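You operate a simulated robot arm through the tools that you are given. There is no shell and no other tool. Be economical: measure what you need, move in short steps, check, and stop when the job is done.

The job below is to be done with a simulated two-armed robot. You get a single attempt, and the scene is never put back.

TASK
Pick up the white roller from the narrow shelf of the tall rack with one hand, pass it to the other hand and put it on the top of the wire bench.

The check looks at the end state, three seconds after you hand in, the way a careful person would. Anything else that was tipped, shoved, dropped, spilled or broken makes it a failure.

THE ROBOT
Two 7-joint arms with two-finger parallel grippers on one trunk, on a base that drives. Base frame: it is fixed to the floor where the robot stands at the start and does not move with it; the origin is under the middle of the robot, x ahead of it, y to its left, z up. Units: mm, degrees, N and s.
The left shoulder is at the start at [70, 178, 1231], the right one opposite. With the tool pointing down near the work surface each hand reaches from about 100 to 660 mm from the robot's upright axis, wherever it stands, measured 20 degrees to its own side. Places, roughly: top of the wire bench [600, -1400, 800]; white roller (3x3x12 cm) [700, 200, 1300]. Payload 3.43 kg a hand.
The tool frame of a hand sits at the grasp point between the pads (the TCP): z along the fingers, y along the line on which they close. The tips reach 30 mm beyond it. The gripper opens to 94 mm. The fingers are 28 mm wide and 10 mm thick; the gripper's body (50 by 96 mm) begins 55 mm behind the TCP.
Orientation is that of the tool frame in the base frame, as a unit quaternion [w, x, y, z]. With the fingers straight down and closing along the base's y, the tool's x points along the base's -x, its y along +y and its z along -z.

THE INTERFACE
- The arms move only by the tool send_rows. It takes "left_increments", "right_increments" or both (then of equal length, played together; a hand with none holds still); each is a list of rows, each an object of numbers (a shift or turn left out is 0, a gripper value left out holds the last): "dx", "dy", "dz": the shift along the tool's x, y, z in mm; "wx", "wy", "wz": the turn, a rotation vector about the tool's x, y, z in degrees; "claw": the opening, from 0 (shut) to 1 (fully open). In form: [{"dx": .., "dy": .., "dz": .., "wx": .., "wy": .., "wz": .., "claw": ..}, ...]. A call has 1 to 8 rows; each row shifts and turns the commanded pose from where the row before left it, along the tool's axes as they then stand. A row lasts 0.2 s, in which the tool goes at most 50 mm and 8.6 degrees; a call with a longer step from one row to the next is refused whole, and so is a gripper value outside its range. A pose out of reach is approached as far as the arm can. The call stops where the force on the tool passes 40 N (or 10 N more than at its start, if that is more) or the arm is blocked; 0.2 s more then pass. The fingers move at their own pace (about 153 mm/s each) and stop on an object; they squeeze with about 28 N. The grip force told is the motor's: it shows also when the fingers shut on nothing. Time passes only in rows, and 0.2 s behind the last, so rows that do not move let the fingers close. The reply holds the time, the measured pose of the TCP, the force on the tool along the base axes, the opening and the grip force, in the units named above and with some noise, with the torque about the TCP (base axes, N m) and any sound that the robot's microphone picked up, and new pictures: "show" is both (left out), scene, wrist or none (wrist: the cameras of the hands that moved).
- Cameras (640 x 400 px; columns grow to the right, rows downward): "scene" is now at [142.6, 6.5, 1584.5]; the picture's right is [0.06, -1.00, 0.00], its down [-0.21, -0.01, -0.98] and it looks along [0.98, 0.06, -0.21] (base axes); focal length 226 px, centre (320, 200). "left" rides on the left gripper at [76, -14, -103] in its tool frame; the picture's right is [0.18, 0.98, 0.00], its down [-0.75, 0.14, -0.64] and it looks along [-0.63, 0.12, 0.77] (tool axes); focal length 243 px, centre (320, 200). "right" rides on the right gripper at [76, 14, -103] in its tool frame; the picture's right is [-0.18, 0.98, 0.00], its down [-0.75, -0.14, -0.64] and it looks along [-0.63, -0.12, 0.77] (tool axes); focal length 243 px, centre (320, 200). There is no depth. A picture from a camera that has moved, and an enlarged one, comes with that camera's place and axes in the base frame and with its lens.
- raise_lower(by): slides the trunk up (or, below 0, down) by that many mm; the arms and the scene camera ride with it, the base frame stays. It gives what a move gives, with no picture.
- steer(legs): drives the robot by 1 to 6 legs, each [ahead, turn to the left] in mm and degrees, along the robot's own axes; the way and the turn of a leg run together, so that a leg with both is an arc; at most 1500 mm and 180 degrees a leg. The arms and the cameras ride along, it lands a little off, and it stops where it bumps. It gives what a move gives, and a new picture of the scene camera.
- head_to(pan, tilt): turns the head with the scene camera to pan (to the left, within 86 degrees either way) and tilt (down, from -29 to 69), counted from straight ahead of the robot. It gives what a move gives, and a new picture of the scene camera.
- inspect(camera, box): a new picture of the part [left, top, right, bottom] of that camera's present view, enlarged. It takes no simulated time.
- finish_job(): hands the job in; it is judged then, once.

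Go step by step. Nothing tells you exact positions but the pictures and the camera data: compare them with the known pose of the tool, close in by small moves and look again before you grip or let go. The budget is 120 turns and 260 pictures, counting those below and the enlarged ones. Unless the task says otherwise, let go and move clear before handing in, and close with one line.

The tools are called after "Call:" by a JSON object that holds its "api" and its "payload". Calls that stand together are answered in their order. send_rows: Moves the arms, as the interface text tells. Its arguments: {"type":"object","properties":{"left_increments":{"type":"array"},"right_increments":{"type":"array"},"show":{"type":"string","enum":["both","scene","wrist","none"]}},"required":[]} The other tools are called the same way: raise_lower (by) slides the trunk up or down; steer (legs) drives the base; head_to (pan, tilt) turns the head that bears the scene camera; inspect (camera, box) takes an enlarged picture of a part of a camera's view; finish_job () hands the job in.

At the start:

```text
time_s: 0.0
left_ee_pos: [489.9, 318.7, 1149.5]
left_tcp_rot: [0.0, 0.0, 1.0, -0.001]
left_ft_force: [-0.3, -0.4, 0.1]
left_moment: [0.01, 0.03, 0.0]
left_width: 93.8
left_grasp_force: 0.1
right_ee_pos: [354.8, -56.4, 1505.9]
right_tcp_rot: [0.002, -0.001, 1.0, 0.002]
right_ft_force: [0.1, 0.1, -0.4]
right_moment: [0.02, -0.03, 0.03]
right_width: 93.9
right_grasp_force: 0.0
trunk travel left (down, up): [-811.0, 29.0]
robot x, y, heading: [-1.3, 2.5, 0.0]
head pan, tilt: [3.4, 11.9]
```

scene: 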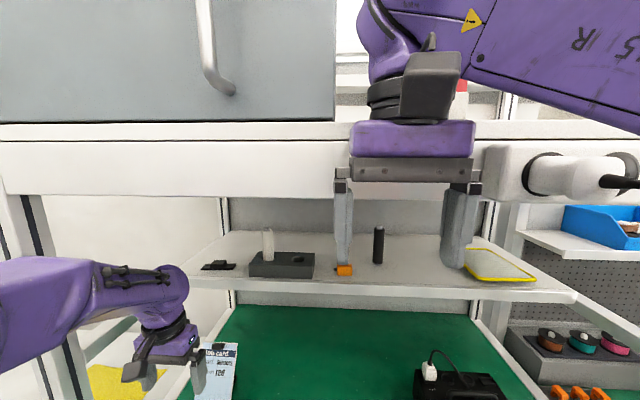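
right: 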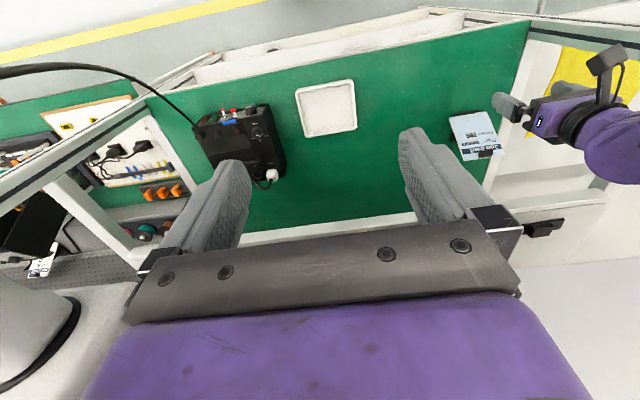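
left: 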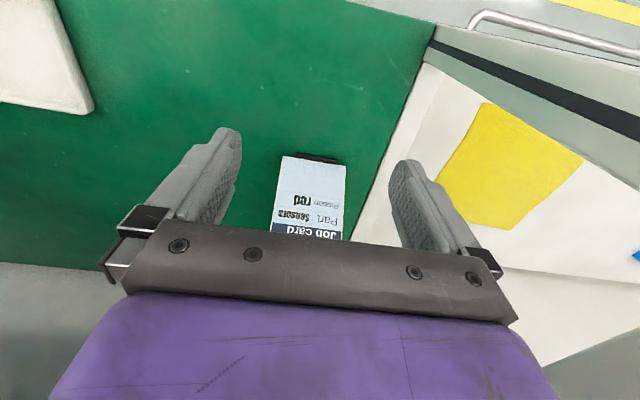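

I see a narrow shelf with a white upright roller that seems to stand in or behind a dark block, and a black cylinder to its right. I'll enlarge this area first.

Call:
{"api": "inspect", "payload": {"camera": "scene", "box": [180, 200, 420, 350]}}

Call:
{"api": "inspect", "payload": {"camera": "scene", "box": [0, 0, 640, 400]}}

```text
2.67 times, centred on (300, 275) of scene
camera zoom: at [142.6, 6.5, 1584.5], right [0.06, -1.0, 0.0], down [-0.21, -0.01, -0.98], along [0.98, 0.06, -0.21], focal length 602 px, centre (373, 0)
```

zoom: 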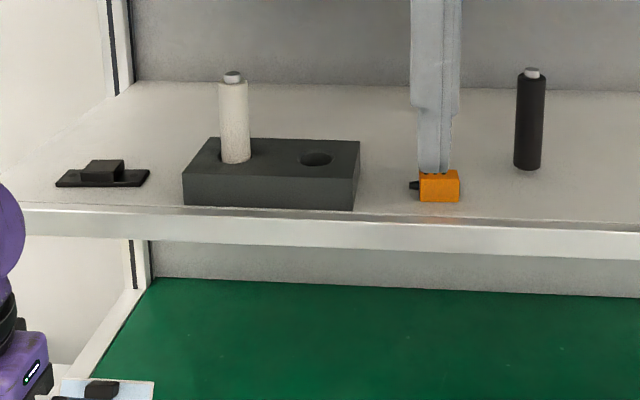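

```text
1.00 times, centred on (320, 200) of scene
camera zoom: at [142.6, 6.5, 1584.5], right [0.06, -1.0, 0.0], down [-0.21, -0.01, -0.98], along [0.98, 0.06, -0.21], focal length 226 px, centre (320, 200)
```

zoom: 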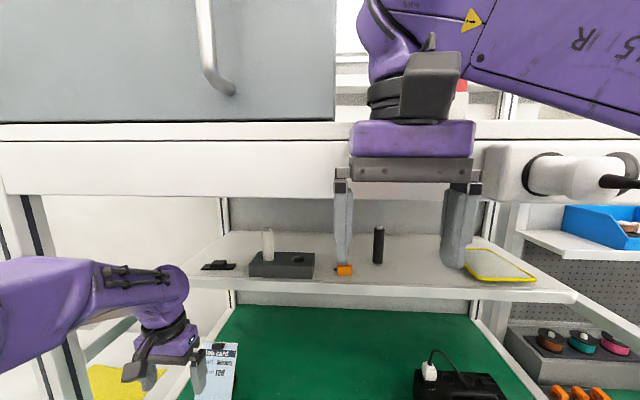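

The white roller stands in a hole of the dark block near [698, 181], from about z 1297 to 1392 above the block. Next I look right for the wire bench.

Call:
{"api": "head_to", "payload": {"pan": -65, "tilt": 25}}

Call:
{"api": "head_to", "payload": {"pan": 20, "tilt": 12}}

```text
time_s: 1.4
left_ee_pos: [491.1, 317.7, 1149.5]
left_tcp_rot: [0.0, 0.001, 1.0, -0.001]
left_ft_force: [0.2, -0.5, -0.2]
left_moment: [0.02, -0.03, 0.01]
left_width: 94.1
left_grasp_force: 0.1
right_ee_pos: [354.7, -56.2, 1506.6]
right_tcp_rot: [0.002, -0.001, 1.0, 0.002]
right_ft_force: [-0.1, 0.2, 0.0]
right_moment: [0.0, -0.01, 0.0]
right_width: 94.2
right_grasp_force: 0.1
trunk travel left (down, up): [-811.0, 29.0]
robot x, y, heading: [1.4, 3.9, -0.4]
head pan, tilt: [-65.0, 25.0]
camera scene: at [88.5, -82.5, 1563.3], right [-0.91, -0.42, 0.0], down [-0.18, 0.38, -0.91], along [0.38, -0.82, -0.42], focal length 226 px, centre (320, 200)
```

scene: 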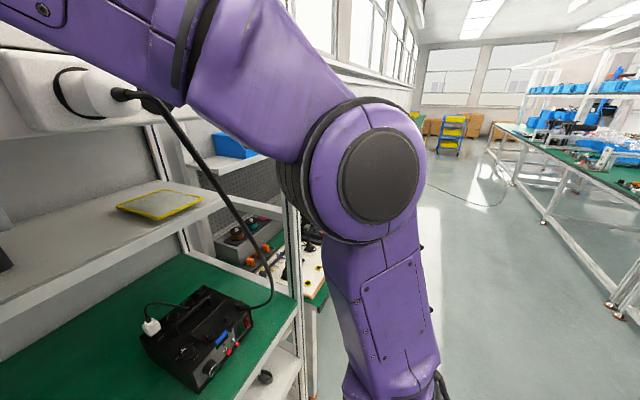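

```text
time_s: 3.0
left_ee_pos: [490.7, 318.0, 1149.7]
left_tcp_rot: [-0.001, 0.0, 1.0, 0.0]
left_ft_force: [0.5, -0.6, -0.1]
left_moment: [-0.03, 0.0, 0.0]
left_width: 94.0
left_grasp_force: 0.1
right_ee_pos: [355.1, -54.8, 1507.4]
right_tcp_rot: [0.003, 0.0, 1.0, 0.002]
right_ft_force: [0.4, 0.7, -0.3]
right_moment: [0.05, -0.01, -0.01]
right_width: 93.9
right_grasp_force: 0.0
trunk travel left (down, up): [-811.0, 29.0]
robot x, y, heading: [-0.8, 1.5, -0.2]
head pan, tilt: [20.0, 12.0]
camera scene: at [137.1, 32.8, 1584.4], right [0.34, -0.94, 0.0], down [-0.2, -0.07, -0.98], along [0.92, 0.33, -0.21], focal length 226 px, centre (320, 200)
```

scene: 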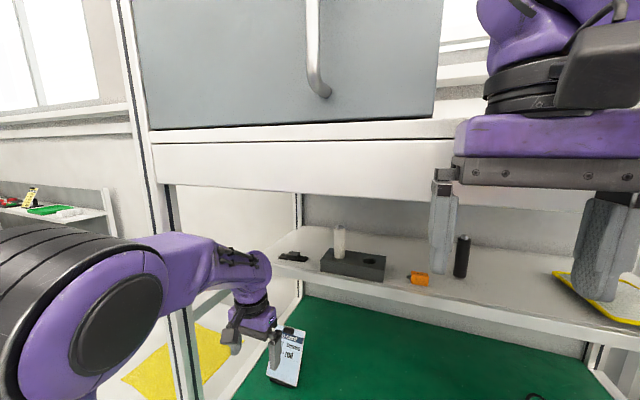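

The roller stands free, so the left hand will grasp it horizontally from the front. I first bring the left hand back and up, then pitch it forward.

Call:
{"api": "send_rows", "payload": {"left_increments": [{"dx": 40}, {"dz": -45, "dy": -10}, {"dz": -45, "dy": -20}, {"dz": -40, "dy": -25}, {"dz": -40, "dy": -25}, {"dz": -25, "dy": -25}, {"dy": -20}, {}], "show": "scene"}}

Call:
{"api": "send_rows", "payload": {"left_increments": [{"wy": -8.5}, {"wy": -8.5}, {"wy": -8.5}, {"wy": -8.5}, {"wy": -8.5}, {"wy": -8.5}, {}], "show": "scene"}}

```text
time_s: 5.0
left_ee_pos: [455.6, 230.5, 1301.7]
left_tcp_rot: [-0.073, -0.034, 0.996, -0.045]
left_ft_force: [0.5, -0.1, 0.8]
left_moment: [0.0, 0.0, 0.02]
left_width: 94.0
left_grasp_force: 0.1
left hand out of reach, approached as far as the arm can: row 4, 5, 6, 7
right_ee_pos: [354.0, -46.7, 1513.7]
right_tcp_rot: [0.0, 0.0, 1.0, -0.003]
right_ft_force: [-0.2, 0.2, -1.0]
right_moment: [-0.01, 0.0, -0.03]
right_width: 93.8
right_grasp_force: 0.0
trunk travel left (down, up): [-811.0, 29.0]
robot x, y, heading: [-2.7, 5.2, 0.4]
head pan, tilt: [20.0, 12.0]
stopped in row 8 (left hand): the arm was blocked; the commanded pose is now the measured one
camera scene: at [135.5, 73.3, 1586.9], right [0.35, -0.94, 0.02], down [-0.19, -0.1, -0.98], along [0.92, 0.34, -0.22], focal length 226 px, centre (320, 200)
```

scene: 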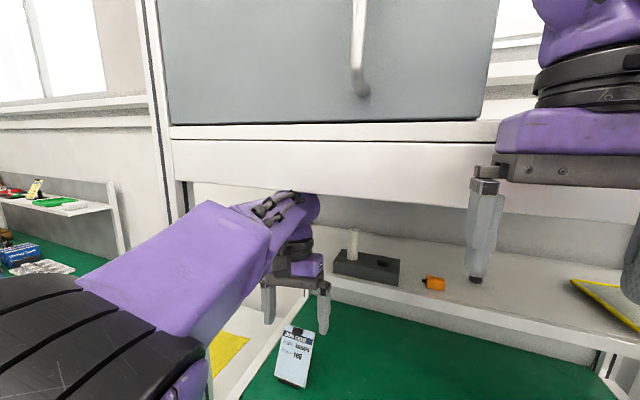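

```text
time_s: 6.6
left_ee_pos: [593.1, 242.8, 1304.2]
left_tcp_rot: [0.372, -0.039, 0.927, -0.015]
left_ft_force: [-0.2, -0.8, -0.5]
left_moment: [0.04, 0.0, 0.08]
left_width: 93.7
left_grasp_force: 0.0
left hand out of reach, approached as far as the arm can: row 1, 2, 3, 4, 5, 6
right_ee_pos: [354.7, -73.4, 1508.5]
right_tcp_rot: [0.001, 0.001, 1.0, 0.008]
right_ft_force: [0.6, -0.5, -0.3]
right_moment: [0.02, 0.02, 0.02]
right_width: 93.9
right_grasp_force: 0.0
trunk travel left (down, up): [-811.0, 29.0]
robot x, y, heading: [-3.5, 2.3, -0.2]
head pan, tilt: [20.0, 12.0]
camera scene: at [136.2, 27.0, 1584.6], right [0.34, -0.94, 0.0], down [-0.2, -0.07, -0.98], along [0.92, 0.34, -0.21], focal length 226 px, centre (320, 200)
```

scene: 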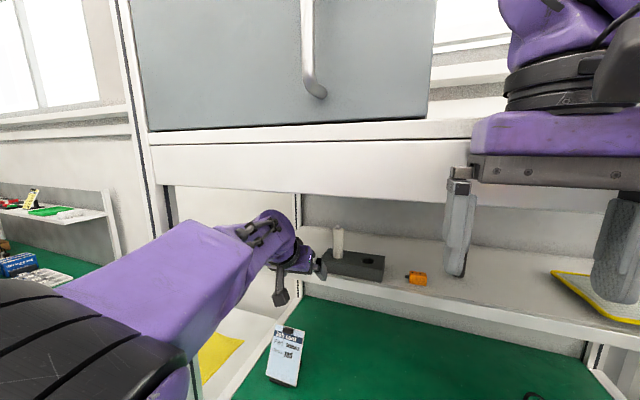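

The left arm runs into its limits this close in. I back the robot off for room and re-orient the hand there.

Call:
{"api": "steer", "payload": {"legs": [[-300, 0]]}}

```text
time_s: 8.6
left_ee_pos: [295.3, 244.9, 1301.1]
left_tcp_rot: [0.37, -0.038, 0.928, -0.019]
left_ft_force: [0.2, 0.1, -0.4]
left_moment: [0.02, 0.01, 0.03]
left_width: 94.1
left_grasp_force: 0.0
right_ee_pos: [55.7, -69.1, 1507.2]
right_tcp_rot: [0.0, 0.004, 1.0, 0.005]
right_ft_force: [1.0, 0.6, 0.0]
right_moment: [0.0, 0.0, 0.0]
right_width: 94.0
right_grasp_force: 0.0
trunk travel left (down, up): [-811.0, 29.0]
robot x, y, heading: [-296.4, -2.2, -0.1]
head pan, tilt: [20.0, 12.0]
camera scene: at [-161.8, 32.8, 1584.1], right [0.34, -0.94, 0.0], down [-0.2, -0.07, -0.98], along [0.92, 0.33, -0.21], focal length 226 px, centre (320, 200)
```

scene: 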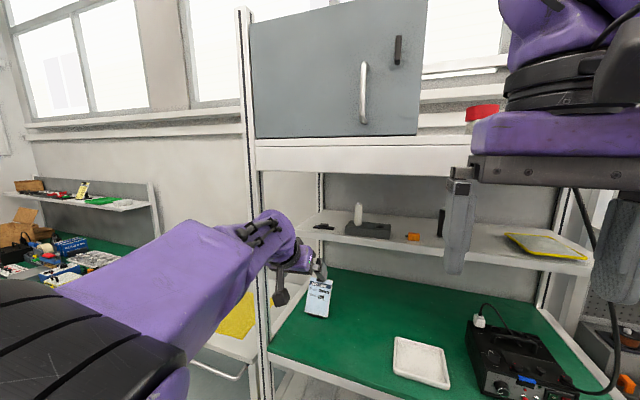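

There is free room now. I finish pitching the hand to horizontal while moving it forward a bit.

Call:
{"api": "send_rows", "payload": {"left_increments": [{"wy": -8, "dz": 20}, {"wy": -8, "dz": 20}, {"wy": -8, "dz": 20}, {"wy": -8, "dz": 20}, {"wy": -6, "dz": 20}, {}], "show": "both"}}

```text
time_s: 10.0
left_ee_pos: [377.9, 250.7, 1254.0]
left_tcp_rot: [0.654, -0.043, 0.755, -0.007]
left_ft_force: [-0.9, -0.7, 0.8]
left_moment: [0.01, 0.02, 0.0]
left_width: 93.9
left_grasp_force: 0.1
right_ee_pos: [53.5, -66.6, 1508.5]
right_tcp_rot: [0.002, 0.004, 1.0, 0.005]
right_ft_force: [-1.0, 0.7, 0.3]
right_moment: [-0.03, 0.0, -0.01]
right_width: 93.9
right_grasp_force: 0.1
trunk travel left (down, up): [-811.0, 29.0]
robot x, y, heading: [-301.3, 0.9, -0.1]
head pan, tilt: [20.0, 12.0]
camera scene: at [-165.7, 35.0, 1584.5], right [0.34, -0.94, 0.0], down [-0.2, -0.07, -0.98], along [0.92, 0.33, -0.21], focal length 226 px, centre (320, 200)
camera left: at [265.9, 225.6, 1196.6], right [-0.08, 0.97, -0.25], down [-0.54, 0.17, 0.83], along [0.84, 0.2, 0.5], focal length 243 px, centre (320, 200)
```

scene: 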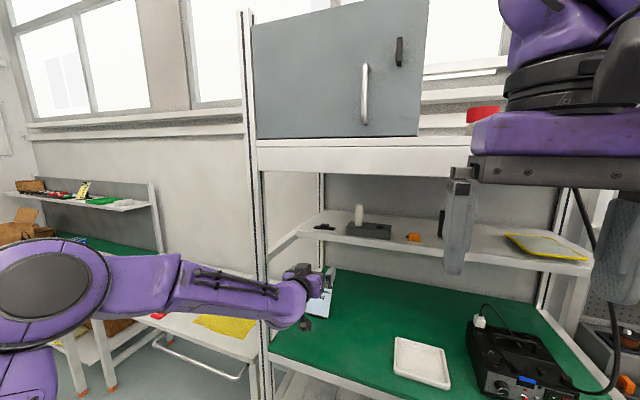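
left: 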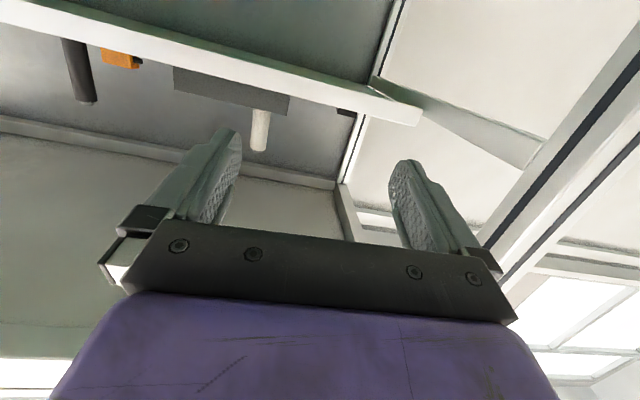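

The hand is now nearly horizontal. I level it fully, raise it to about z 1352, line it up with the roller's y, and pan the head to look straight on.

Call:
{"api": "send_rows", "payload": {"left_increments": [{"wx": 1.3, "wy": -4, "wz": 1.9}, {"wx": 1.3, "wy": -4.2, "wz": 1.9}, {"dx": -30, "dy": -20}, {"dx": -35, "dy": -25}, {"dx": -33, "dy": -22}, {}], "show": "none"}}

Call:
{"api": "head_to", "payload": {"pan": 10, "tilt": 15}}

```text
time_s: 11.4
left_ee_pos: [377.9, 180.7, 1351.9]
left_tcp_rot: [0.706, -0.002, 0.708, 0.001]
left_ft_force: [-0.2, 0.0, -0.5]
left_moment: [0.02, -0.01, -0.03]
left_width: 94.4
left_grasp_force: 0.0
right_ee_pos: [53.2, -69.2, 1508.2]
right_tcp_rot: [0.001, 0.003, 1.0, 0.006]
right_ft_force: [-0.2, 0.5, 0.0]
right_moment: [0.01, 0.0, -0.04]
right_width: 94.1
right_grasp_force: 0.2
trunk travel left (down, up): [-811.0, 29.0]
robot x, y, heading: [-299.8, 1.5, -0.2]
head pan, tilt: [20.0, 12.0]
```

```text
time_s: 12.2
left_ee_pos: [377.5, 179.6, 1351.6]
left_tcp_rot: [0.705, -0.003, 0.709, 0.001]
left_ft_force: [-0.2, 0.0, 0.5]
left_moment: [0.0, 0.0, 0.0]
left_width: 94.0
left_grasp_force: 0.1
right_ee_pos: [52.1, -68.6, 1508.2]
right_tcp_rot: [0.002, 0.002, 1.0, 0.005]
right_ft_force: [-0.2, 0.1, 0.3]
right_moment: [0.03, -0.03, 0.01]
right_width: 93.9
right_grasp_force: 0.1
trunk travel left (down, up): [-811.0, 29.0]
robot x, y, heading: [-302.5, 2.4, -0.3]
head pan, tilt: [10.0, 15.0]
camera scene: at [-160.2, 17.3, 1579.5], right [0.17, -0.99, 0.0], down [-0.26, -0.04, -0.97], along [0.95, 0.17, -0.26], focal length 226 px, centre (320, 200)
```

scene: 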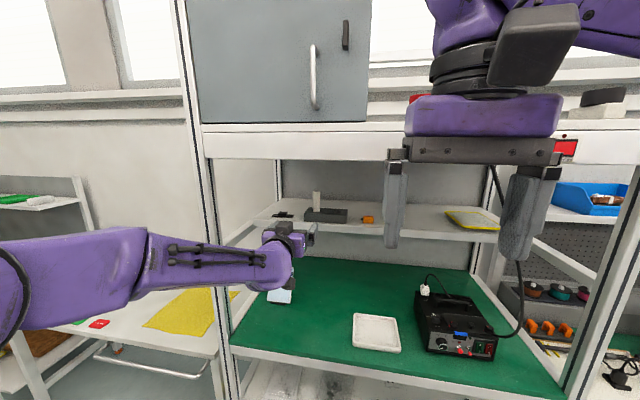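

The left hand is level at z 1352. I refine the roller's position from this second viewpoint.

Call:
{"api": "inspect", "payload": {"camera": "scene", "box": [240, 165, 400, 265]}}

Call:
{"api": "inspect", "payload": {"camera": "left", "box": [0, 0, 640, 400]}}

```text
4.00 times, centred on (320, 215) of scene
camera zoom: at [-160.2, 17.3, 1579.5], right [0.17, -0.99, 0.0], down [-0.26, -0.04, -0.97], along [0.95, 0.17, -0.26], focal length 902 px, centre (320, 140)
```

zoom: 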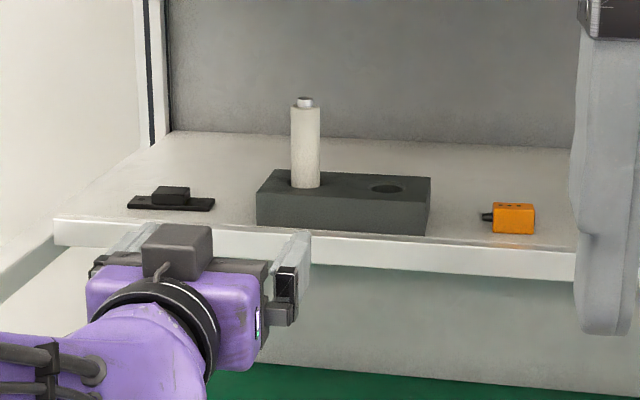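

```text
1.00 times, centred on (320, 200) of left
camera zoom: at [275.5, 165.2, 1277.1], right [-0.01, 0.98, -0.19], down [-0.64, 0.14, 0.76], along [0.77, 0.12, 0.63], focal length 243 px, centre (320, 200)
```

zoom: 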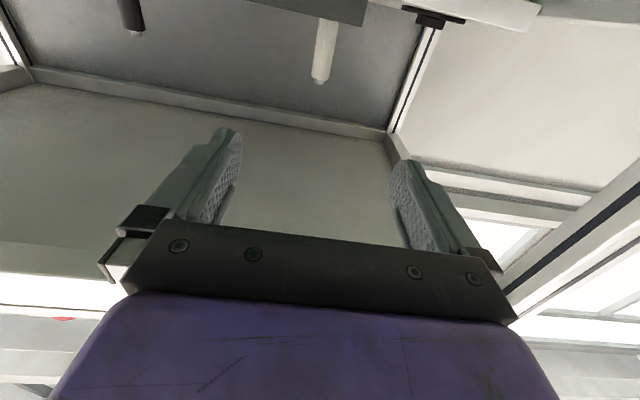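

The rack front and left upright are at about x 390, y 390, so the left elbow would hit them. The right arm's elbow would swing clear, so I pick with the right hand. I retract the left hand first, then bring the right one down and forward.

Call:
{"api": "send_rows", "payload": {"left_increments": [{"dz": -30, "dy": 20}, {"dz": -40, "dy": 25}, {"dz": -40, "dy": 25}, {"dz": -40, "dy": 25}, {"dz": -40, "dy": 20}, {"dz": -40}, {"dz": -20}, {}], "show": "none"}}

Call:
{"api": "send_rows", "payload": {"right_increments": [{"dz": 30, "dx": -25}, {"dz": 30, "dx": -30}, {"dz": 30, "dx": -30}, {"dz": 30, "dx": -30}, {"dz": 30, "dx": -30}, {}], "show": "scene"}}

```text
time_s: 14.0
left_ee_pos: [160.9, 301.6, 1373.5]
left_tcp_rot: [0.706, -0.002, 0.708, 0.0]
left_ft_force: [0.4, 0.6, -0.1]
left_moment: [-0.02, 0.03, -0.03]
left_width: 94.2
left_grasp_force: 0.0
left hand out of reach, approached as far as the arm can: row 6, 7
right_ee_pos: [53.2, -68.7, 1507.8]
right_tcp_rot: [0.002, 0.004, 1.0, 0.005]
right_ft_force: [-0.1, 0.4, 0.9]
right_moment: [-0.01, 0.04, 0.02]
right_width: 94.1
right_grasp_force: 0.1
trunk travel left (down, up): [-811.0, 29.0]
robot x, y, heading: [-303.0, -0.4, -0.6]
head pan, tilt: [10.0, 15.0]
```

```text
time_s: 15.4
left_ee_pos: [160.7, 301.4, 1374.5]
left_tcp_rot: [0.707, -0.002, 0.708, 0.001]
left_ft_force: [0.0, 0.1, 0.4]
left_moment: [0.02, -0.01, 0.01]
left_width: 94.0
left_grasp_force: 0.0
right_ee_pos: [199.2, -68.4, 1357.7]
right_tcp_rot: [0.002, 0.003, 1.0, 0.005]
right_ft_force: [0.1, 0.1, -1.0]
right_moment: [0.01, -0.03, 0.02]
right_width: 93.8
right_grasp_force: 0.0
trunk travel left (down, up): [-811.0, 29.0]
robot x, y, heading: [-302.3, 4.9, -0.2]
head pan, tilt: [10.0, 15.0]
camera scene: at [-161.6, 17.2, 1579.7], right [0.17, -0.99, 0.0], down [-0.25, -0.04, -0.97], along [0.95, 0.16, -0.26], focal length 226 px, centre (320, 200)
```

scene: 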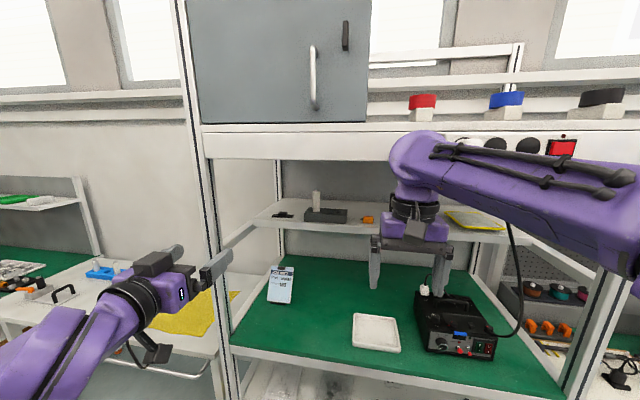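

The right arm swings out to the right as wanted. I now pitch the right hand forward.

Call:
{"api": "send_rows", "payload": {"right_increments": [{"wy": -8.3}, {"wy": -8.3}, {"wy": -8.3}, {"wy": -8.3}, {"wy": -8.3}, {"wy": -8.3}, {"wy": -8.3}, {}], "show": "none"}}

Call:
{"api": "send_rows", "payload": {"right_increments": [{"wy": -8.3}, {"wy": -8.3}, {"wy": -8.3}, {"wy": -7}, {}], "show": "scene"}}

```text
time_s: 17.2
left_ee_pos: [162.4, 301.3, 1373.7]
left_tcp_rot: [0.706, -0.002, 0.708, 0.001]
left_ft_force: [-0.5, 0.5, -1.1]
left_moment: [0.01, -0.01, -0.03]
left_width: 93.8
left_grasp_force: 0.0
right_ee_pos: [198.3, -67.8, 1357.8]
right_tcp_rot: [0.487, 0.006, 0.874, 0.004]
right_ft_force: [0.1, -0.2, -0.1]
right_moment: [0.01, -0.01, 0.02]
right_width: 94.0
right_grasp_force: 0.0
trunk travel left (down, up): [-811.0, 29.0]
robot x, y, heading: [-302.3, 5.2, -0.3]
head pan, tilt: [10.0, 15.0]
```

```text
time_s: 18.4
left_ee_pos: [161.5, 300.3, 1373.1]
left_tcp_rot: [0.706, -0.002, 0.708, 0.001]
left_ft_force: [-0.5, 0.4, 1.2]
left_moment: [-0.01, -0.01, 0.01]
left_width: 93.8
left_grasp_force: 0.0
right_ee_pos: [197.8, -68.2, 1359.5]
right_tcp_rot: [0.708, 0.007, 0.706, 0.001]
right_ft_force: [0.0, 0.6, -0.8]
right_moment: [0.03, 0.01, -0.01]
right_width: 93.9
right_grasp_force: 0.0
trunk travel left (down, up): [-811.0, 29.0]
robot x, y, heading: [-298.6, 1.0, 0.2]
head pan, tilt: [10.0, 15.0]
camera scene: at [-160.4, 17.0, 1579.5], right [0.17, -0.99, 0.0], down [-0.26, -0.04, -0.97], along [0.95, 0.16, -0.26], focal length 226 px, centre (320, 200)
```

scene: 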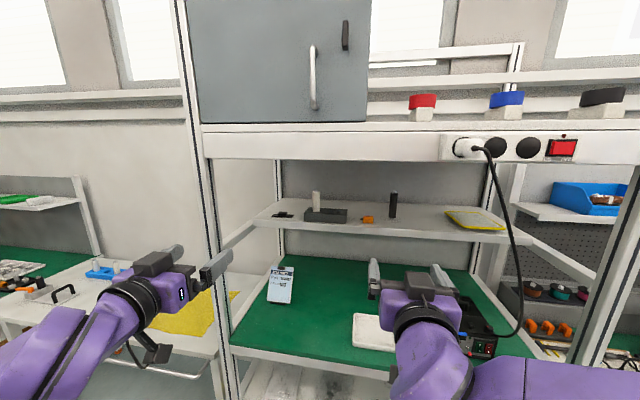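

The right hand is level. A cable hangs at about y -280, so I'll approach from slightly left: back off, sidestep to y≈170, and square up again.

Call:
{"api": "steer", "payload": {"legs": [[-150, 0], [0, 45], [240, 0], [0, -45]]}}

```text
time_s: 25.2
left_ee_pos: [181.5, 470.9, 1373.7]
left_tcp_rot: [0.706, -0.001, 0.708, 0.0]
left_ft_force: [0.1, 1.5, -0.5]
left_moment: [0.01, -0.02, 0.01]
left_width: 94.0
left_grasp_force: 0.1
right_ee_pos: [219.1, 100.5, 1358.9]
right_tcp_rot: [0.708, 0.007, 0.706, 0.0]
right_ft_force: [0.9, 0.4, -0.2]
right_moment: [0.0, 0.0, 0.05]
right_width: 93.8
right_grasp_force: 0.0
trunk travel left (down, up): [-811.0, 29.0]
robot x, y, heading: [-281.9, 171.3, -0.4]
head pan, tilt: [10.0, 15.0]
camera scene: at [-140.5, 188.0, 1579.5], right [0.17, -0.99, 0.0], down [-0.26, -0.04, -0.97], along [0.95, 0.16, -0.26], focal length 226 px, centre (320, 200)
```

scene: 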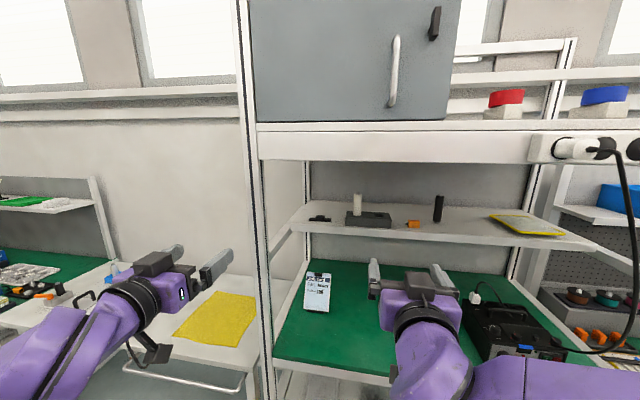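

Well placed. I shift the right hand to y≈181 and extend it part way.

Call:
{"api": "send_rows", "payload": {"right_increments": [{"dy": 30}, {"dy": 30}, {"dy": 20, "dz": 20}, {"dz": 40}, {"dz": 40}, {"dz": 40}, {"dz": 40}, {}], "show": "both"}}

Call:
{"api": "inspect", "payload": {"camera": "scene", "box": [290, 160, 450, 260]}}

```text
time_s: 27.1
left_ee_pos: [181.3, 470.4, 1375.1]
left_tcp_rot: [0.707, -0.001, 0.707, 0.0]
left_ft_force: [-1.3, -0.2, 0.6]
left_moment: [0.0, -0.02, 0.0]
left_width: 93.9
left_grasp_force: 0.1
right_ee_pos: [398.4, 178.0, 1360.8]
right_tcp_rot: [0.708, 0.007, 0.706, 0.0]
right_ft_force: [0.2, -0.5, 0.7]
right_moment: [-0.01, 0.01, 0.03]
right_width: 93.9
right_grasp_force: 0.0
trunk travel left (down, up): [-811.0, 29.0]
robot x, y, heading: [-282.9, 171.8, -0.3]
head pan, tilt: [10.0, 15.0]
camera scene: at [-141.7, 187.5, 1579.7], right [0.17, -0.99, 0.0], down [-0.25, -0.04, -0.97], along [0.95, 0.16, -0.26], focal length 226 px, centre (320, 200)
camera right: at [296.5, 194.5, 1284.6], right [0.01, 0.98, 0.19], down [-0.65, -0.14, 0.75], along [0.76, -0.13, 0.63], focal length 243 px, centre (320, 200)
```

scene: 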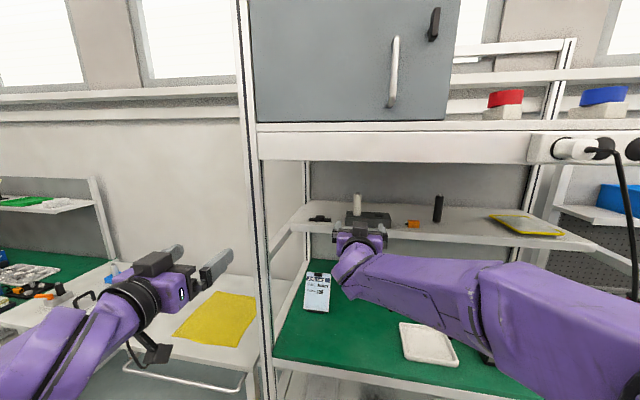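
right: 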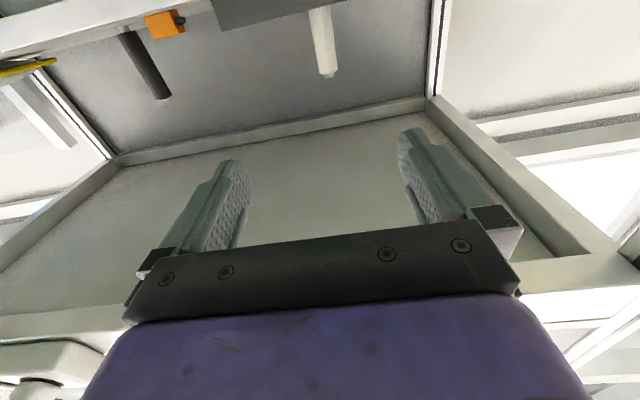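

```text
4.00 times, centred on (370, 210) of scene
camera zoom: at [-141.7, 187.5, 1579.7], right [0.17, -0.99, 0.0], down [-0.25, -0.04, -0.97], along [0.95, 0.16, -0.26], focal length 902 px, centre (120, 160)
```

zoom: 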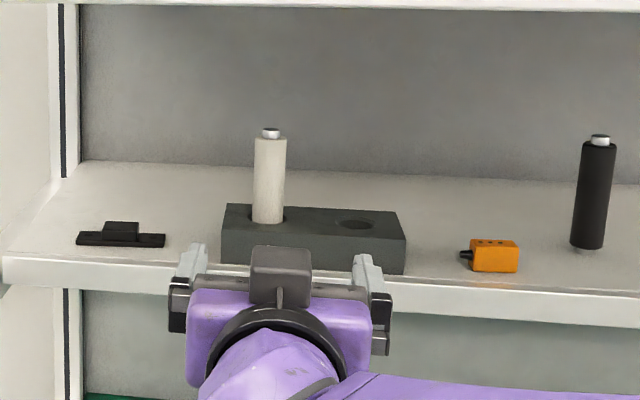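

The roller is at about [696, 184] with its top near z 1380. I lower the hand to z≈1350, centre y, then drive ahead 135 mm.

Call:
{"api": "send_rows", "payload": {"right_increments": [{"dx": 10, "dy": 6}, {}], "show": "none"}}

Call:
{"api": "steer", "payload": {"legs": [[135, 0]]}}

Call:
{"api": "inspect", "payload": {"camera": "right", "box": [0, 0, 640, 400]}}

```text
time_s: 27.6
left_ee_pos: [182.7, 470.9, 1374.3]
left_tcp_rot: [0.706, -0.002, 0.708, 0.0]
left_ft_force: [0.3, 0.4, -0.4]
left_moment: [0.01, 0.02, 0.02]
left_width: 93.8
left_grasp_force: 0.0
right_ee_pos: [397.6, 183.9, 1350.4]
right_tcp_rot: [0.708, 0.008, 0.706, 0.0]
right_ft_force: [-0.2, 0.3, 0.1]
right_moment: [0.0, 0.0, -0.03]
right_width: 93.9
right_grasp_force: 0.0
trunk travel left (down, up): [-811.0, 29.0]
robot x, y, heading: [-279.5, 175.8, -0.3]
head pan, tilt: [10.0, 15.0]
```

```text
time_s: 28.9
left_ee_pos: [314.6, 470.0, 1375.1]
left_tcp_rot: [0.707, -0.001, 0.708, -0.001]
left_ft_force: [-0.8, 0.5, -0.3]
left_moment: [0.0, -0.02, 0.0]
left_width: 94.0
left_grasp_force: 0.0
right_ee_pos: [532.5, 181.3, 1353.1]
right_tcp_rot: [0.709, 0.007, 0.706, 0.001]
right_ft_force: [0.3, -0.3, -0.2]
right_moment: [0.01, 0.0, -0.02]
right_width: 93.9
right_grasp_force: 0.0
trunk travel left (down, up): [-811.0, 29.0]
robot x, y, heading: [-148.3, 176.5, -0.2]
head pan, tilt: [10.0, 15.0]
camera scene: at [-8.6, 186.3, 1579.8], right [0.17, -0.99, 0.0], down [-0.25, -0.04, -0.97], along [0.95, 0.16, -0.26], focal length 226 px, centre (320, 200)
```

scene: 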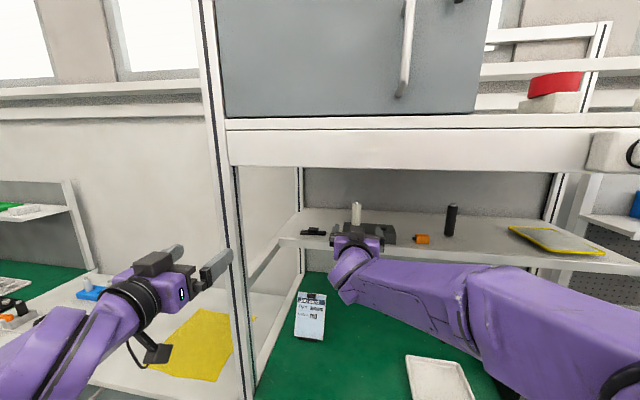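

```text
1.00 times, centred on (320, 200) of right
camera zoom: at [429.7, 198.9, 1275.7], right [0.01, 0.98, 0.2], down [-0.65, -0.14, 0.75], along [0.76, -0.13, 0.63], focal length 243 px, centre (320, 200)
```

zoom: 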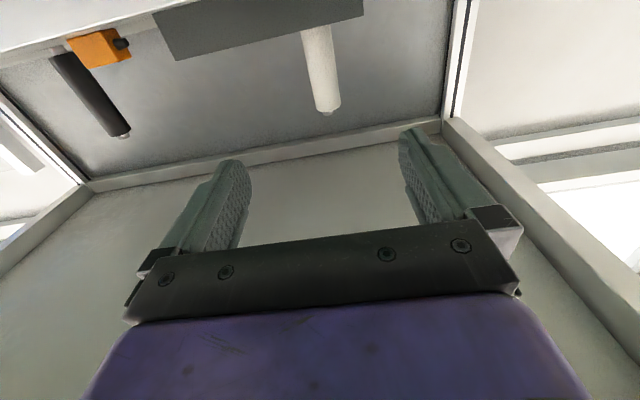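

The roller lies straight ahead at y≈184.5. I extend most of the way and look.

Call:
{"api": "send_rows", "payload": {"right_increments": [{"dz": 30, "dy": 3}, {"dz": 30}, {"dz": 30}, {"dz": 20}, {}], "show": "both"}}

```text
time_s: 30.1
left_ee_pos: [315.6, 469.5, 1374.1]
left_tcp_rot: [0.706, -0.001, 0.708, 0.0]
left_ft_force: [-0.2, 0.2, -0.5]
left_moment: [0.0, -0.01, 0.0]
left_width: 94.0
left_grasp_force: 0.1
right_ee_pos: [645.1, 174.8, 1352.0]
right_tcp_rot: [0.708, 0.015, 0.706, -0.002]
right_ft_force: [0.2, 0.3, -0.1]
right_moment: [0.01, -0.02, -0.01]
right_width: 94.0
right_grasp_force: 0.1
trunk travel left (down, up): [-811.0, 29.0]
robot x, y, heading: [-148.1, 170.5, -0.4]
head pan, tilt: [10.0, 15.0]
camera scene: at [-7.1, 186.0, 1579.7], right [0.17, -0.99, 0.0], down [-0.25, -0.04, -0.97], along [0.95, 0.16, -0.26], focal length 226 px, centre (320, 200)
camera right: at [542.9, 193.0, 1277.1], right [0.02, 0.98, 0.2], down [-0.65, -0.14, 0.75], along [0.76, -0.15, 0.63], focal length 243 px, centre (320, 200)
```

scene: 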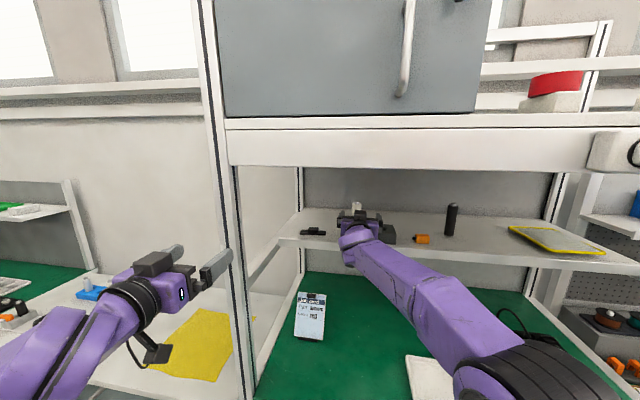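
right: 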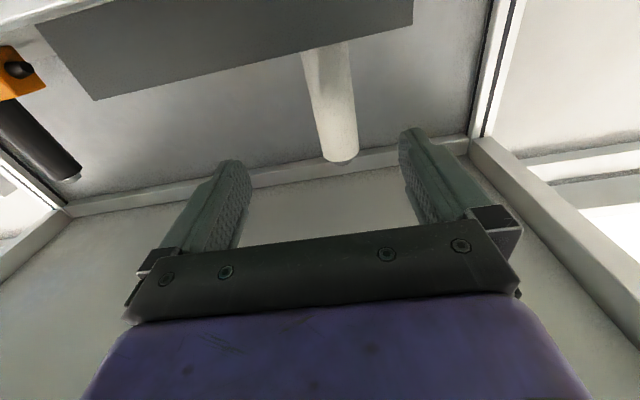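

The hand is about 10 mm to the right of the roller's axis; I centre it, level it and go in the last 50 mm.

Call:
{"api": "send_rows", "payload": {"right_increments": [{"dy": 10, "wx": -1.4, "wz": -1}, {"dz": 15}, {"dz": 18}, {"dz": 18}, {}], "show": "both"}}

Call:
{"api": "inspect", "payload": {"camera": "scene", "box": [290, 170, 450, 270]}}

```text
time_s: 31.4
left_ee_pos: [317.4, 469.0, 1374.1]
left_tcp_rot: [0.705, 0.0, 0.709, -0.002]
left_ft_force: [0.2, -0.4, 1.0]
left_moment: [0.01, -0.01, 0.04]
left_width: 94.3
left_grasp_force: 0.0
right_ee_pos: [664.2, 192.1, 1349.6]
right_tcp_rot: [0.708, -0.007, 0.706, 0.002]
right_ft_force: [-0.4, -1.1, -0.2]
right_moment: [0.01, -0.01, 0.04]
right_width: 94.2
right_grasp_force: 0.1
right hand out of reach, approached as far as the arm can: row 3, 4
trunk travel left (down, up): [-811.0, 29.0]
robot x, y, heading: [-150.3, 168.0, -0.5]
head pan, tilt: [10.0, 15.0]
camera scene: at [-5.3, 186.9, 1579.5], right [0.17, -0.99, 0.0], down [-0.26, -0.04, -0.97], along [0.95, 0.16, -0.26], focal length 226 px, centre (320, 200)
camera right: at [561.5, 205.1, 1272.6], right [-0.01, 0.98, 0.18], down [-0.64, -0.14, 0.75], along [0.77, -0.1, 0.63], focal length 243 px, centre (320, 200)
```

scene: 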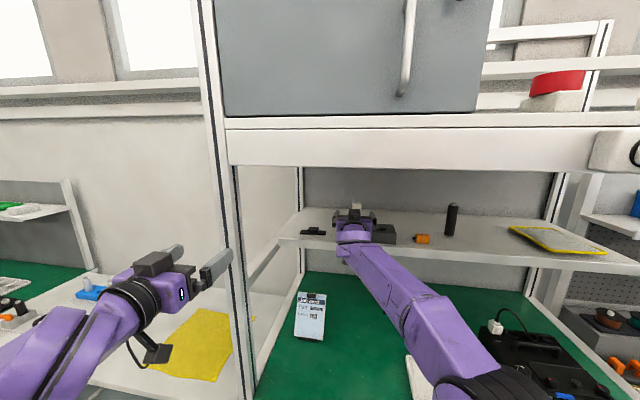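
right: 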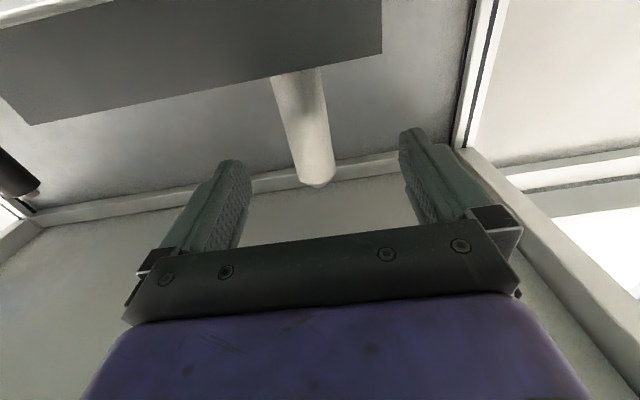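

```text
4.00 times, centred on (370, 220) of scene
camera zoom: at [-5.3, 186.9, 1579.5], right [0.17, -0.99, 0.0], down [-0.26, -0.04, -0.97], along [0.95, 0.16, -0.26], focal length 902 px, centre (120, 120)
```

zoom: 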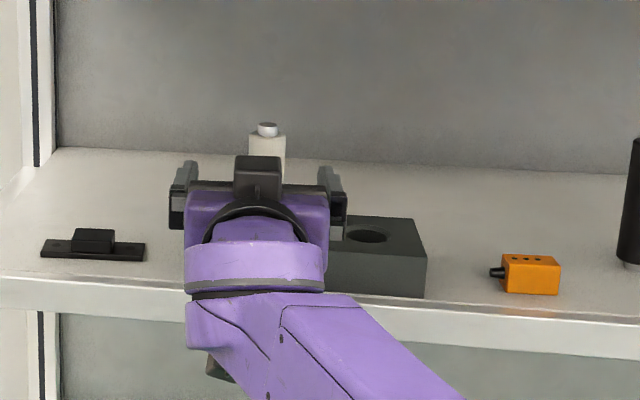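

The right arm reached its limit at x 664. I pull it back a little, move the left hand further out from the upright, and then drive closer.

Call:
{"api": "send_rows", "payload": {"right_increments": [{"dz": -25}, {"dz": -26}, {}, {}], "left_increments": [{"dy": 25}, {"dy": 25}, {"dy": 25}, {}], "show": "none"}}

Call:
{"api": "head_to", "payload": {"pan": 25, "tilt": 25}}

```text
time_s: 32.5
left_ee_pos: [317.0, 543.2, 1373.3]
left_tcp_rot: [0.706, -0.001, 0.708, 0.0]
left_ft_force: [-0.2, -0.2, -0.7]
left_moment: [0.0, 0.02, 0.05]
left_width: 93.9
left_grasp_force: 0.0
right_ee_pos: [629.9, 164.3, 1287.9]
right_tcp_rot: [0.675, 0.013, 0.738, -0.002]
right_ft_force: [-0.1, -0.2, 1.1]
right_moment: [0.01, -0.02, 0.04]
right_width: 93.9
right_grasp_force: 0.0
trunk travel left (down, up): [-811.0, 29.0]
robot x, y, heading: [-147.2, 176.4, -0.4]
head pan, tilt: [10.0, 15.0]
stopped in row 4 (right hand): the arm was blocked; the commanded pose is now the measured one
```

```text
time_s: 33.3
left_ee_pos: [316.8, 543.2, 1372.8]
left_tcp_rot: [0.706, -0.001, 0.708, -0.001]
left_ft_force: [0.2, 0.2, 0.3]
left_moment: [-0.02, -0.01, 0.05]
left_width: 94.0
left_grasp_force: 0.2
right_ee_pos: [631.0, 165.5, 1289.1]
right_tcp_rot: [0.676, 0.014, 0.737, -0.003]
right_ft_force: [0.7, -0.2, 0.9]
right_moment: [-0.02, 0.04, -0.02]
right_width: 93.8
right_grasp_force: 0.1
trunk travel left (down, up): [-811.0, 29.0]
robot x, y, heading: [-145.8, 171.3, -0.3]
head pan, tilt: [25.0, 25.0]
camera scene: at [-14.1, 209.3, 1563.3], right [0.42, -0.91, 0.0], down [-0.38, -0.18, -0.91], along [0.82, 0.38, -0.42], focal length 226 px, centre (320, 200)
```

scene: 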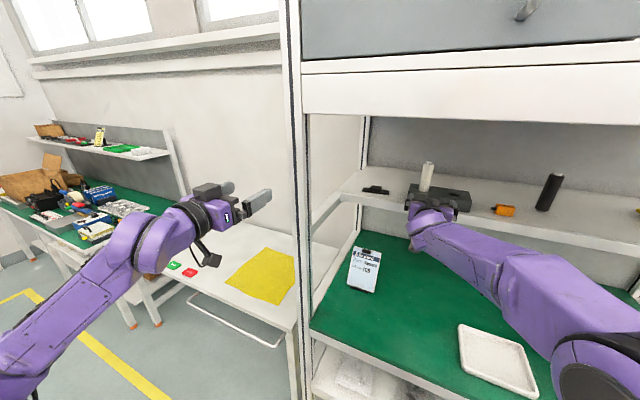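

The right hand sagged to z 1288 with an arm re-configuration. I look closely before moving on.

Call:
{"api": "inspect", "payload": {"camera": "scene", "box": [330, 130, 570, 280]}}

Call:
{"api": "inspect", "payload": {"camera": "right", "box": [0, 0, 640, 400]}}

Call:
{"api": "inspect", "payload": {"camera": "scene", "box": [400, 200, 640, 400]}}

```text
2.67 times, centred on (450, 205) of scene
camera zoom: at [-14.1, 209.3, 1563.3], right [0.42, -0.91, 0.0], down [-0.38, -0.18, -0.91], along [0.82, 0.38, -0.42], focal length 602 px, centre (-27, 187)
```

zoom: 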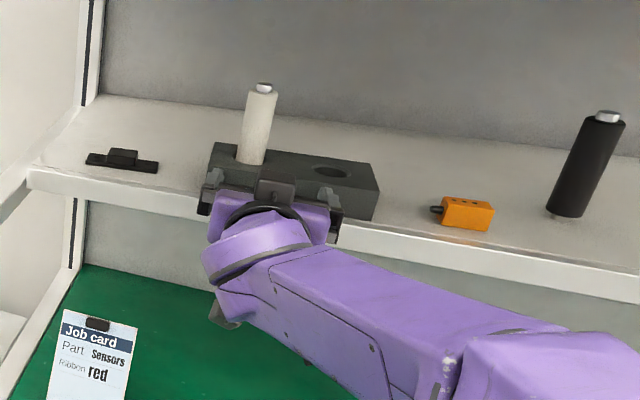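

```text
1.00 times, centred on (320, 200) of right
camera zoom: at [522.0, 182.6, 1223.5], right [0.04, 0.98, 0.2], down [-0.58, -0.14, 0.81], along [0.82, -0.15, 0.56], focal length 243 px, centre (320, 200)
```

zoom: 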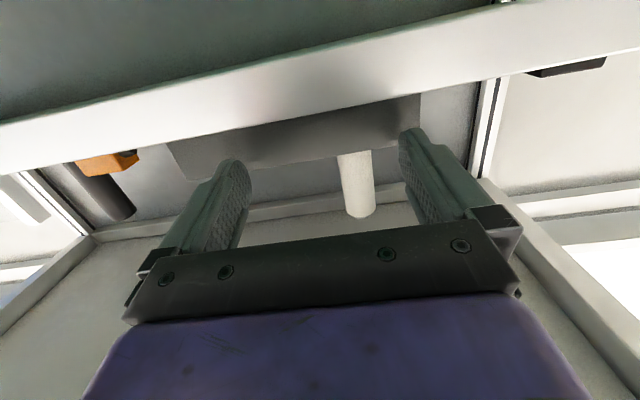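

```text
2.00 times, centred on (520, 300) of scene
camera zoom: at [-14.1, 209.3, 1563.3], right [0.42, -0.91, 0.0], down [-0.38, -0.18, -0.91], along [0.82, 0.38, -0.42], focal length 451 px, centre (-80, 0)
```

zoom: 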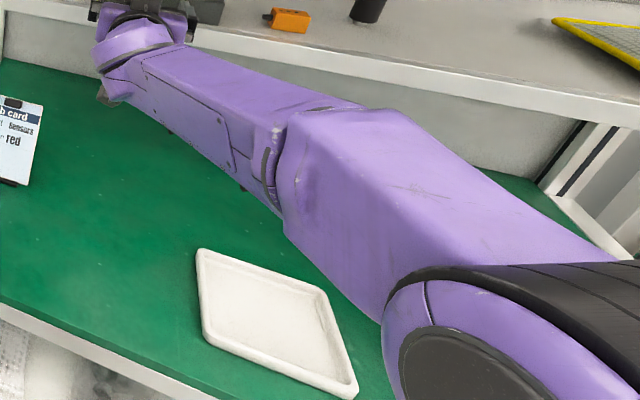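

Nothing seems displaced. I drive straight back 110 mm to free the arm, then set its pose anew.

Call:
{"api": "steer", "payload": {"legs": [[-110, 0]]}}

Call:
{"api": "send_rows", "payload": {"right_increments": [{"dz": -30}, {"dz": -40}, {"dz": -40}, {"dx": -30, "wy": -4.4}, {"dx": -30}, {}], "show": "scene"}}

```text
time_s: 34.5
left_ee_pos: [208.6, 543.2, 1373.2]
left_tcp_rot: [0.705, -0.001, 0.709, -0.001]
left_ft_force: [-0.2, 0.5, -0.2]
left_moment: [0.0, 0.0, 0.04]
left_width: 94.0
left_grasp_force: 0.1
right_ee_pos: [521.0, 164.9, 1290.6]
right_tcp_rot: [0.675, 0.014, 0.738, -0.003]
right_ft_force: [-0.7, -0.1, -0.3]
right_moment: [0.02, -0.01, -0.01]
right_width: 93.9
right_grasp_force: 0.2
trunk travel left (down, up): [-811.0, 29.0]
robot x, y, heading: [-257.3, 174.2, -0.3]
head pan, tilt: [25.0, 25.0]
camera scene: at [-122.6, 209.9, 1563.1], right [0.41, -0.91, 0.0], down [-0.39, -0.18, -0.91], along [0.82, 0.38, -0.42], focal length 226 px, centre (320, 200)
```

scene: 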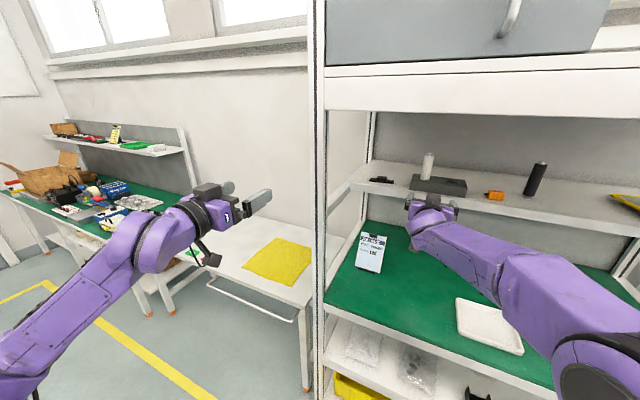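

```text
time_s: 35.1
left_ee_pos: [208.6, 544.9, 1372.6]
left_tcp_rot: [0.706, -0.001, 0.708, -0.001]
left_ft_force: [-0.3, 0.5, 0.0]
left_moment: [-0.01, -0.01, 0.0]
left_width: 94.0
left_grasp_force: 0.0
right_ee_pos: [465.5, 139.6, 1143.3]
right_tcp_rot: [0.58, 0.038, 0.814, -0.006]
right_ft_force: [0.4, 0.0, -0.4]
right_moment: [-0.01, -0.02, -0.02]
right_width: 93.7
right_grasp_force: 0.2
trunk travel left (down, up): [-811.0, 29.0]
robot x, y, heading: [-255.0, 174.1, -0.7]
head pan, tilt: [25.0, 25.0]
stopped in row 3 (right hand): the arm was blocked; the commanded pose is now the measured one
camera scene: at [-123.3, 210.9, 1563.1], right [0.41, -0.91, 0.0], down [-0.39, -0.18, -0.91], along [0.82, 0.38, -0.42], focal length 226 px, centre (320, 200)
```

scene: 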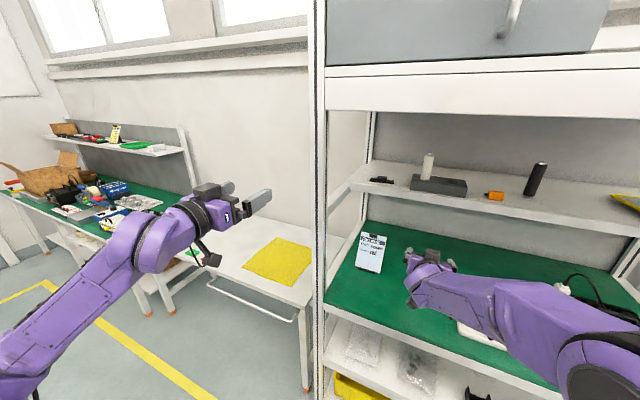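

The hand dropped further to z 1143 while retracting; something about the right elbow is off. I look at it.

Call:
{"api": "head_to", "payload": {"pan": -15, "tilt": 45}}

```text
time_s: 36.2
left_ee_pos: [207.3, 543.7, 1373.5]
left_tcp_rot: [0.706, 0.0, 0.708, -0.001]
left_ft_force: [0.0, 0.8, -0.5]
left_moment: [0.0, 0.02, -0.02]
left_width: 93.9
left_grasp_force: 0.1
right_ee_pos: [464.6, 140.5, 1144.8]
right_tcp_rot: [0.581, 0.038, 0.813, -0.006]
right_ft_force: [0.4, 0.6, 0.4]
right_moment: [-0.02, 0.02, 0.04]
right_width: 93.8
right_grasp_force: 0.1
trunk travel left (down, up): [-811.0, 29.0]
robot x, y, heading: [-256.0, 170.7, -0.5]
head pan, tilt: [-15.0, 45.0]
camera scene: at [-129.4, 150.3, 1532.7], right [-0.27, -0.96, 0.0], down [-0.68, 0.19, -0.71], along [0.68, -0.19, -0.71], focal length 226 px, centre (320, 200)
```

scene: 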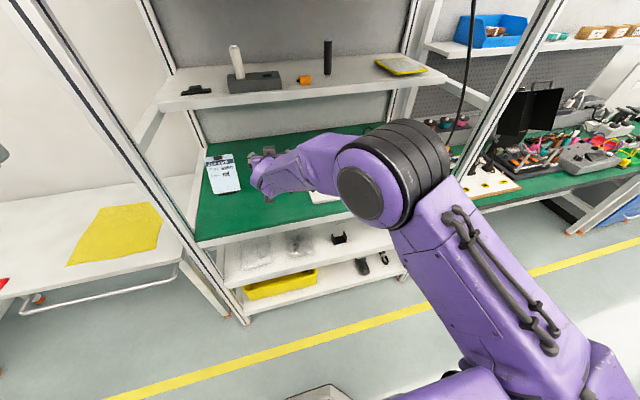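

The elbow hangs free in front of the rack, so it is a joint-limit effect rather than contact. I back out fully before re-posing the right arm.

Call:
{"api": "steer", "payload": {"legs": [[-220, 0]]}}

Call:
{"api": "send_rows", "payload": {"right_increments": [{"dx": -15, "dy": -20}, {"dx": -25, "dy": -25, "wy": -4}, {"dx": -30, "dy": -25, "wy": -5}, {"dx": -30, "dy": -25, "wy": -5}, {}], "show": "scene"}}

```text
time_s: 37.9
left_ee_pos: [-9.8, 544.3, 1372.4]
left_tcp_rot: [0.706, 0.0, 0.708, -0.002]
left_ft_force: [0.7, -0.5, 1.0]
left_moment: [0.02, 0.03, 0.0]
left_width: 93.8
left_grasp_force: 0.1
right_ee_pos: [245.9, 140.6, 1143.7]
right_tcp_rot: [0.58, 0.041, 0.813, -0.007]
right_ft_force: [0.2, -0.4, 0.6]
right_moment: [-0.02, 0.05, 0.01]
right_width: 94.2
right_grasp_force: 0.0
trunk travel left (down, up): [-811.0, 29.0]
robot x, y, heading: [-480.2, 172.5, -0.4]
head pan, tilt: [-15.0, 45.0]
camera scene: at [-348.5, 151.9, 1532.6], right [-0.27, -0.96, 0.0], down [-0.68, 0.19, -0.71], along [0.68, -0.19, -0.71], focal length 226 px, centre (320, 200)
```

scene: 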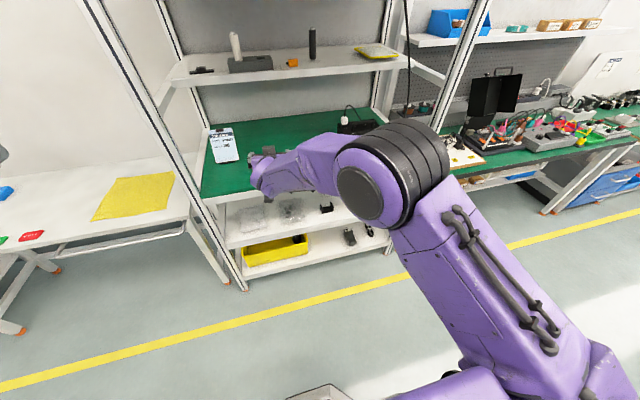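

```text
time_s: 39.1
left_ee_pos: [-11.6, 545.7, 1372.4]
left_tcp_rot: [0.706, 0.0, 0.708, -0.002]
left_ft_force: [0.5, -0.3, -0.4]
left_moment: [-0.02, -0.01, -0.01]
left_width: 93.8
left_grasp_force: 0.0
right_ee_pos: [264.5, 42.2, 1239.5]
right_tcp_rot: [0.676, 0.039, 0.735, -0.012]
right_ft_force: [0.1, 1.5, 0.0]
right_moment: [-0.04, -0.01, -0.02]
right_width: 94.1
right_grasp_force: 0.0
trunk travel left (down, up): [-811.0, 29.0]
robot x, y, heading: [-477.9, 173.9, -0.3]
head pan, tilt: [-15.0, 45.0]
camera scene: at [-350.0, 152.8, 1532.7], right [-0.27, -0.96, 0.0], down [-0.68, 0.19, -0.71], along [0.68, -0.19, -0.71], focal length 226 px, centre (320, 200)
```

scene: 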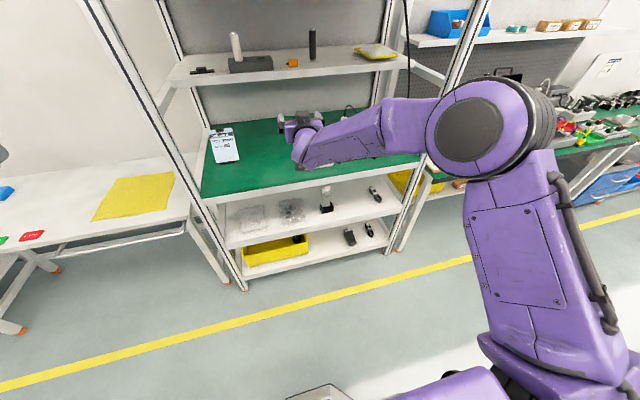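

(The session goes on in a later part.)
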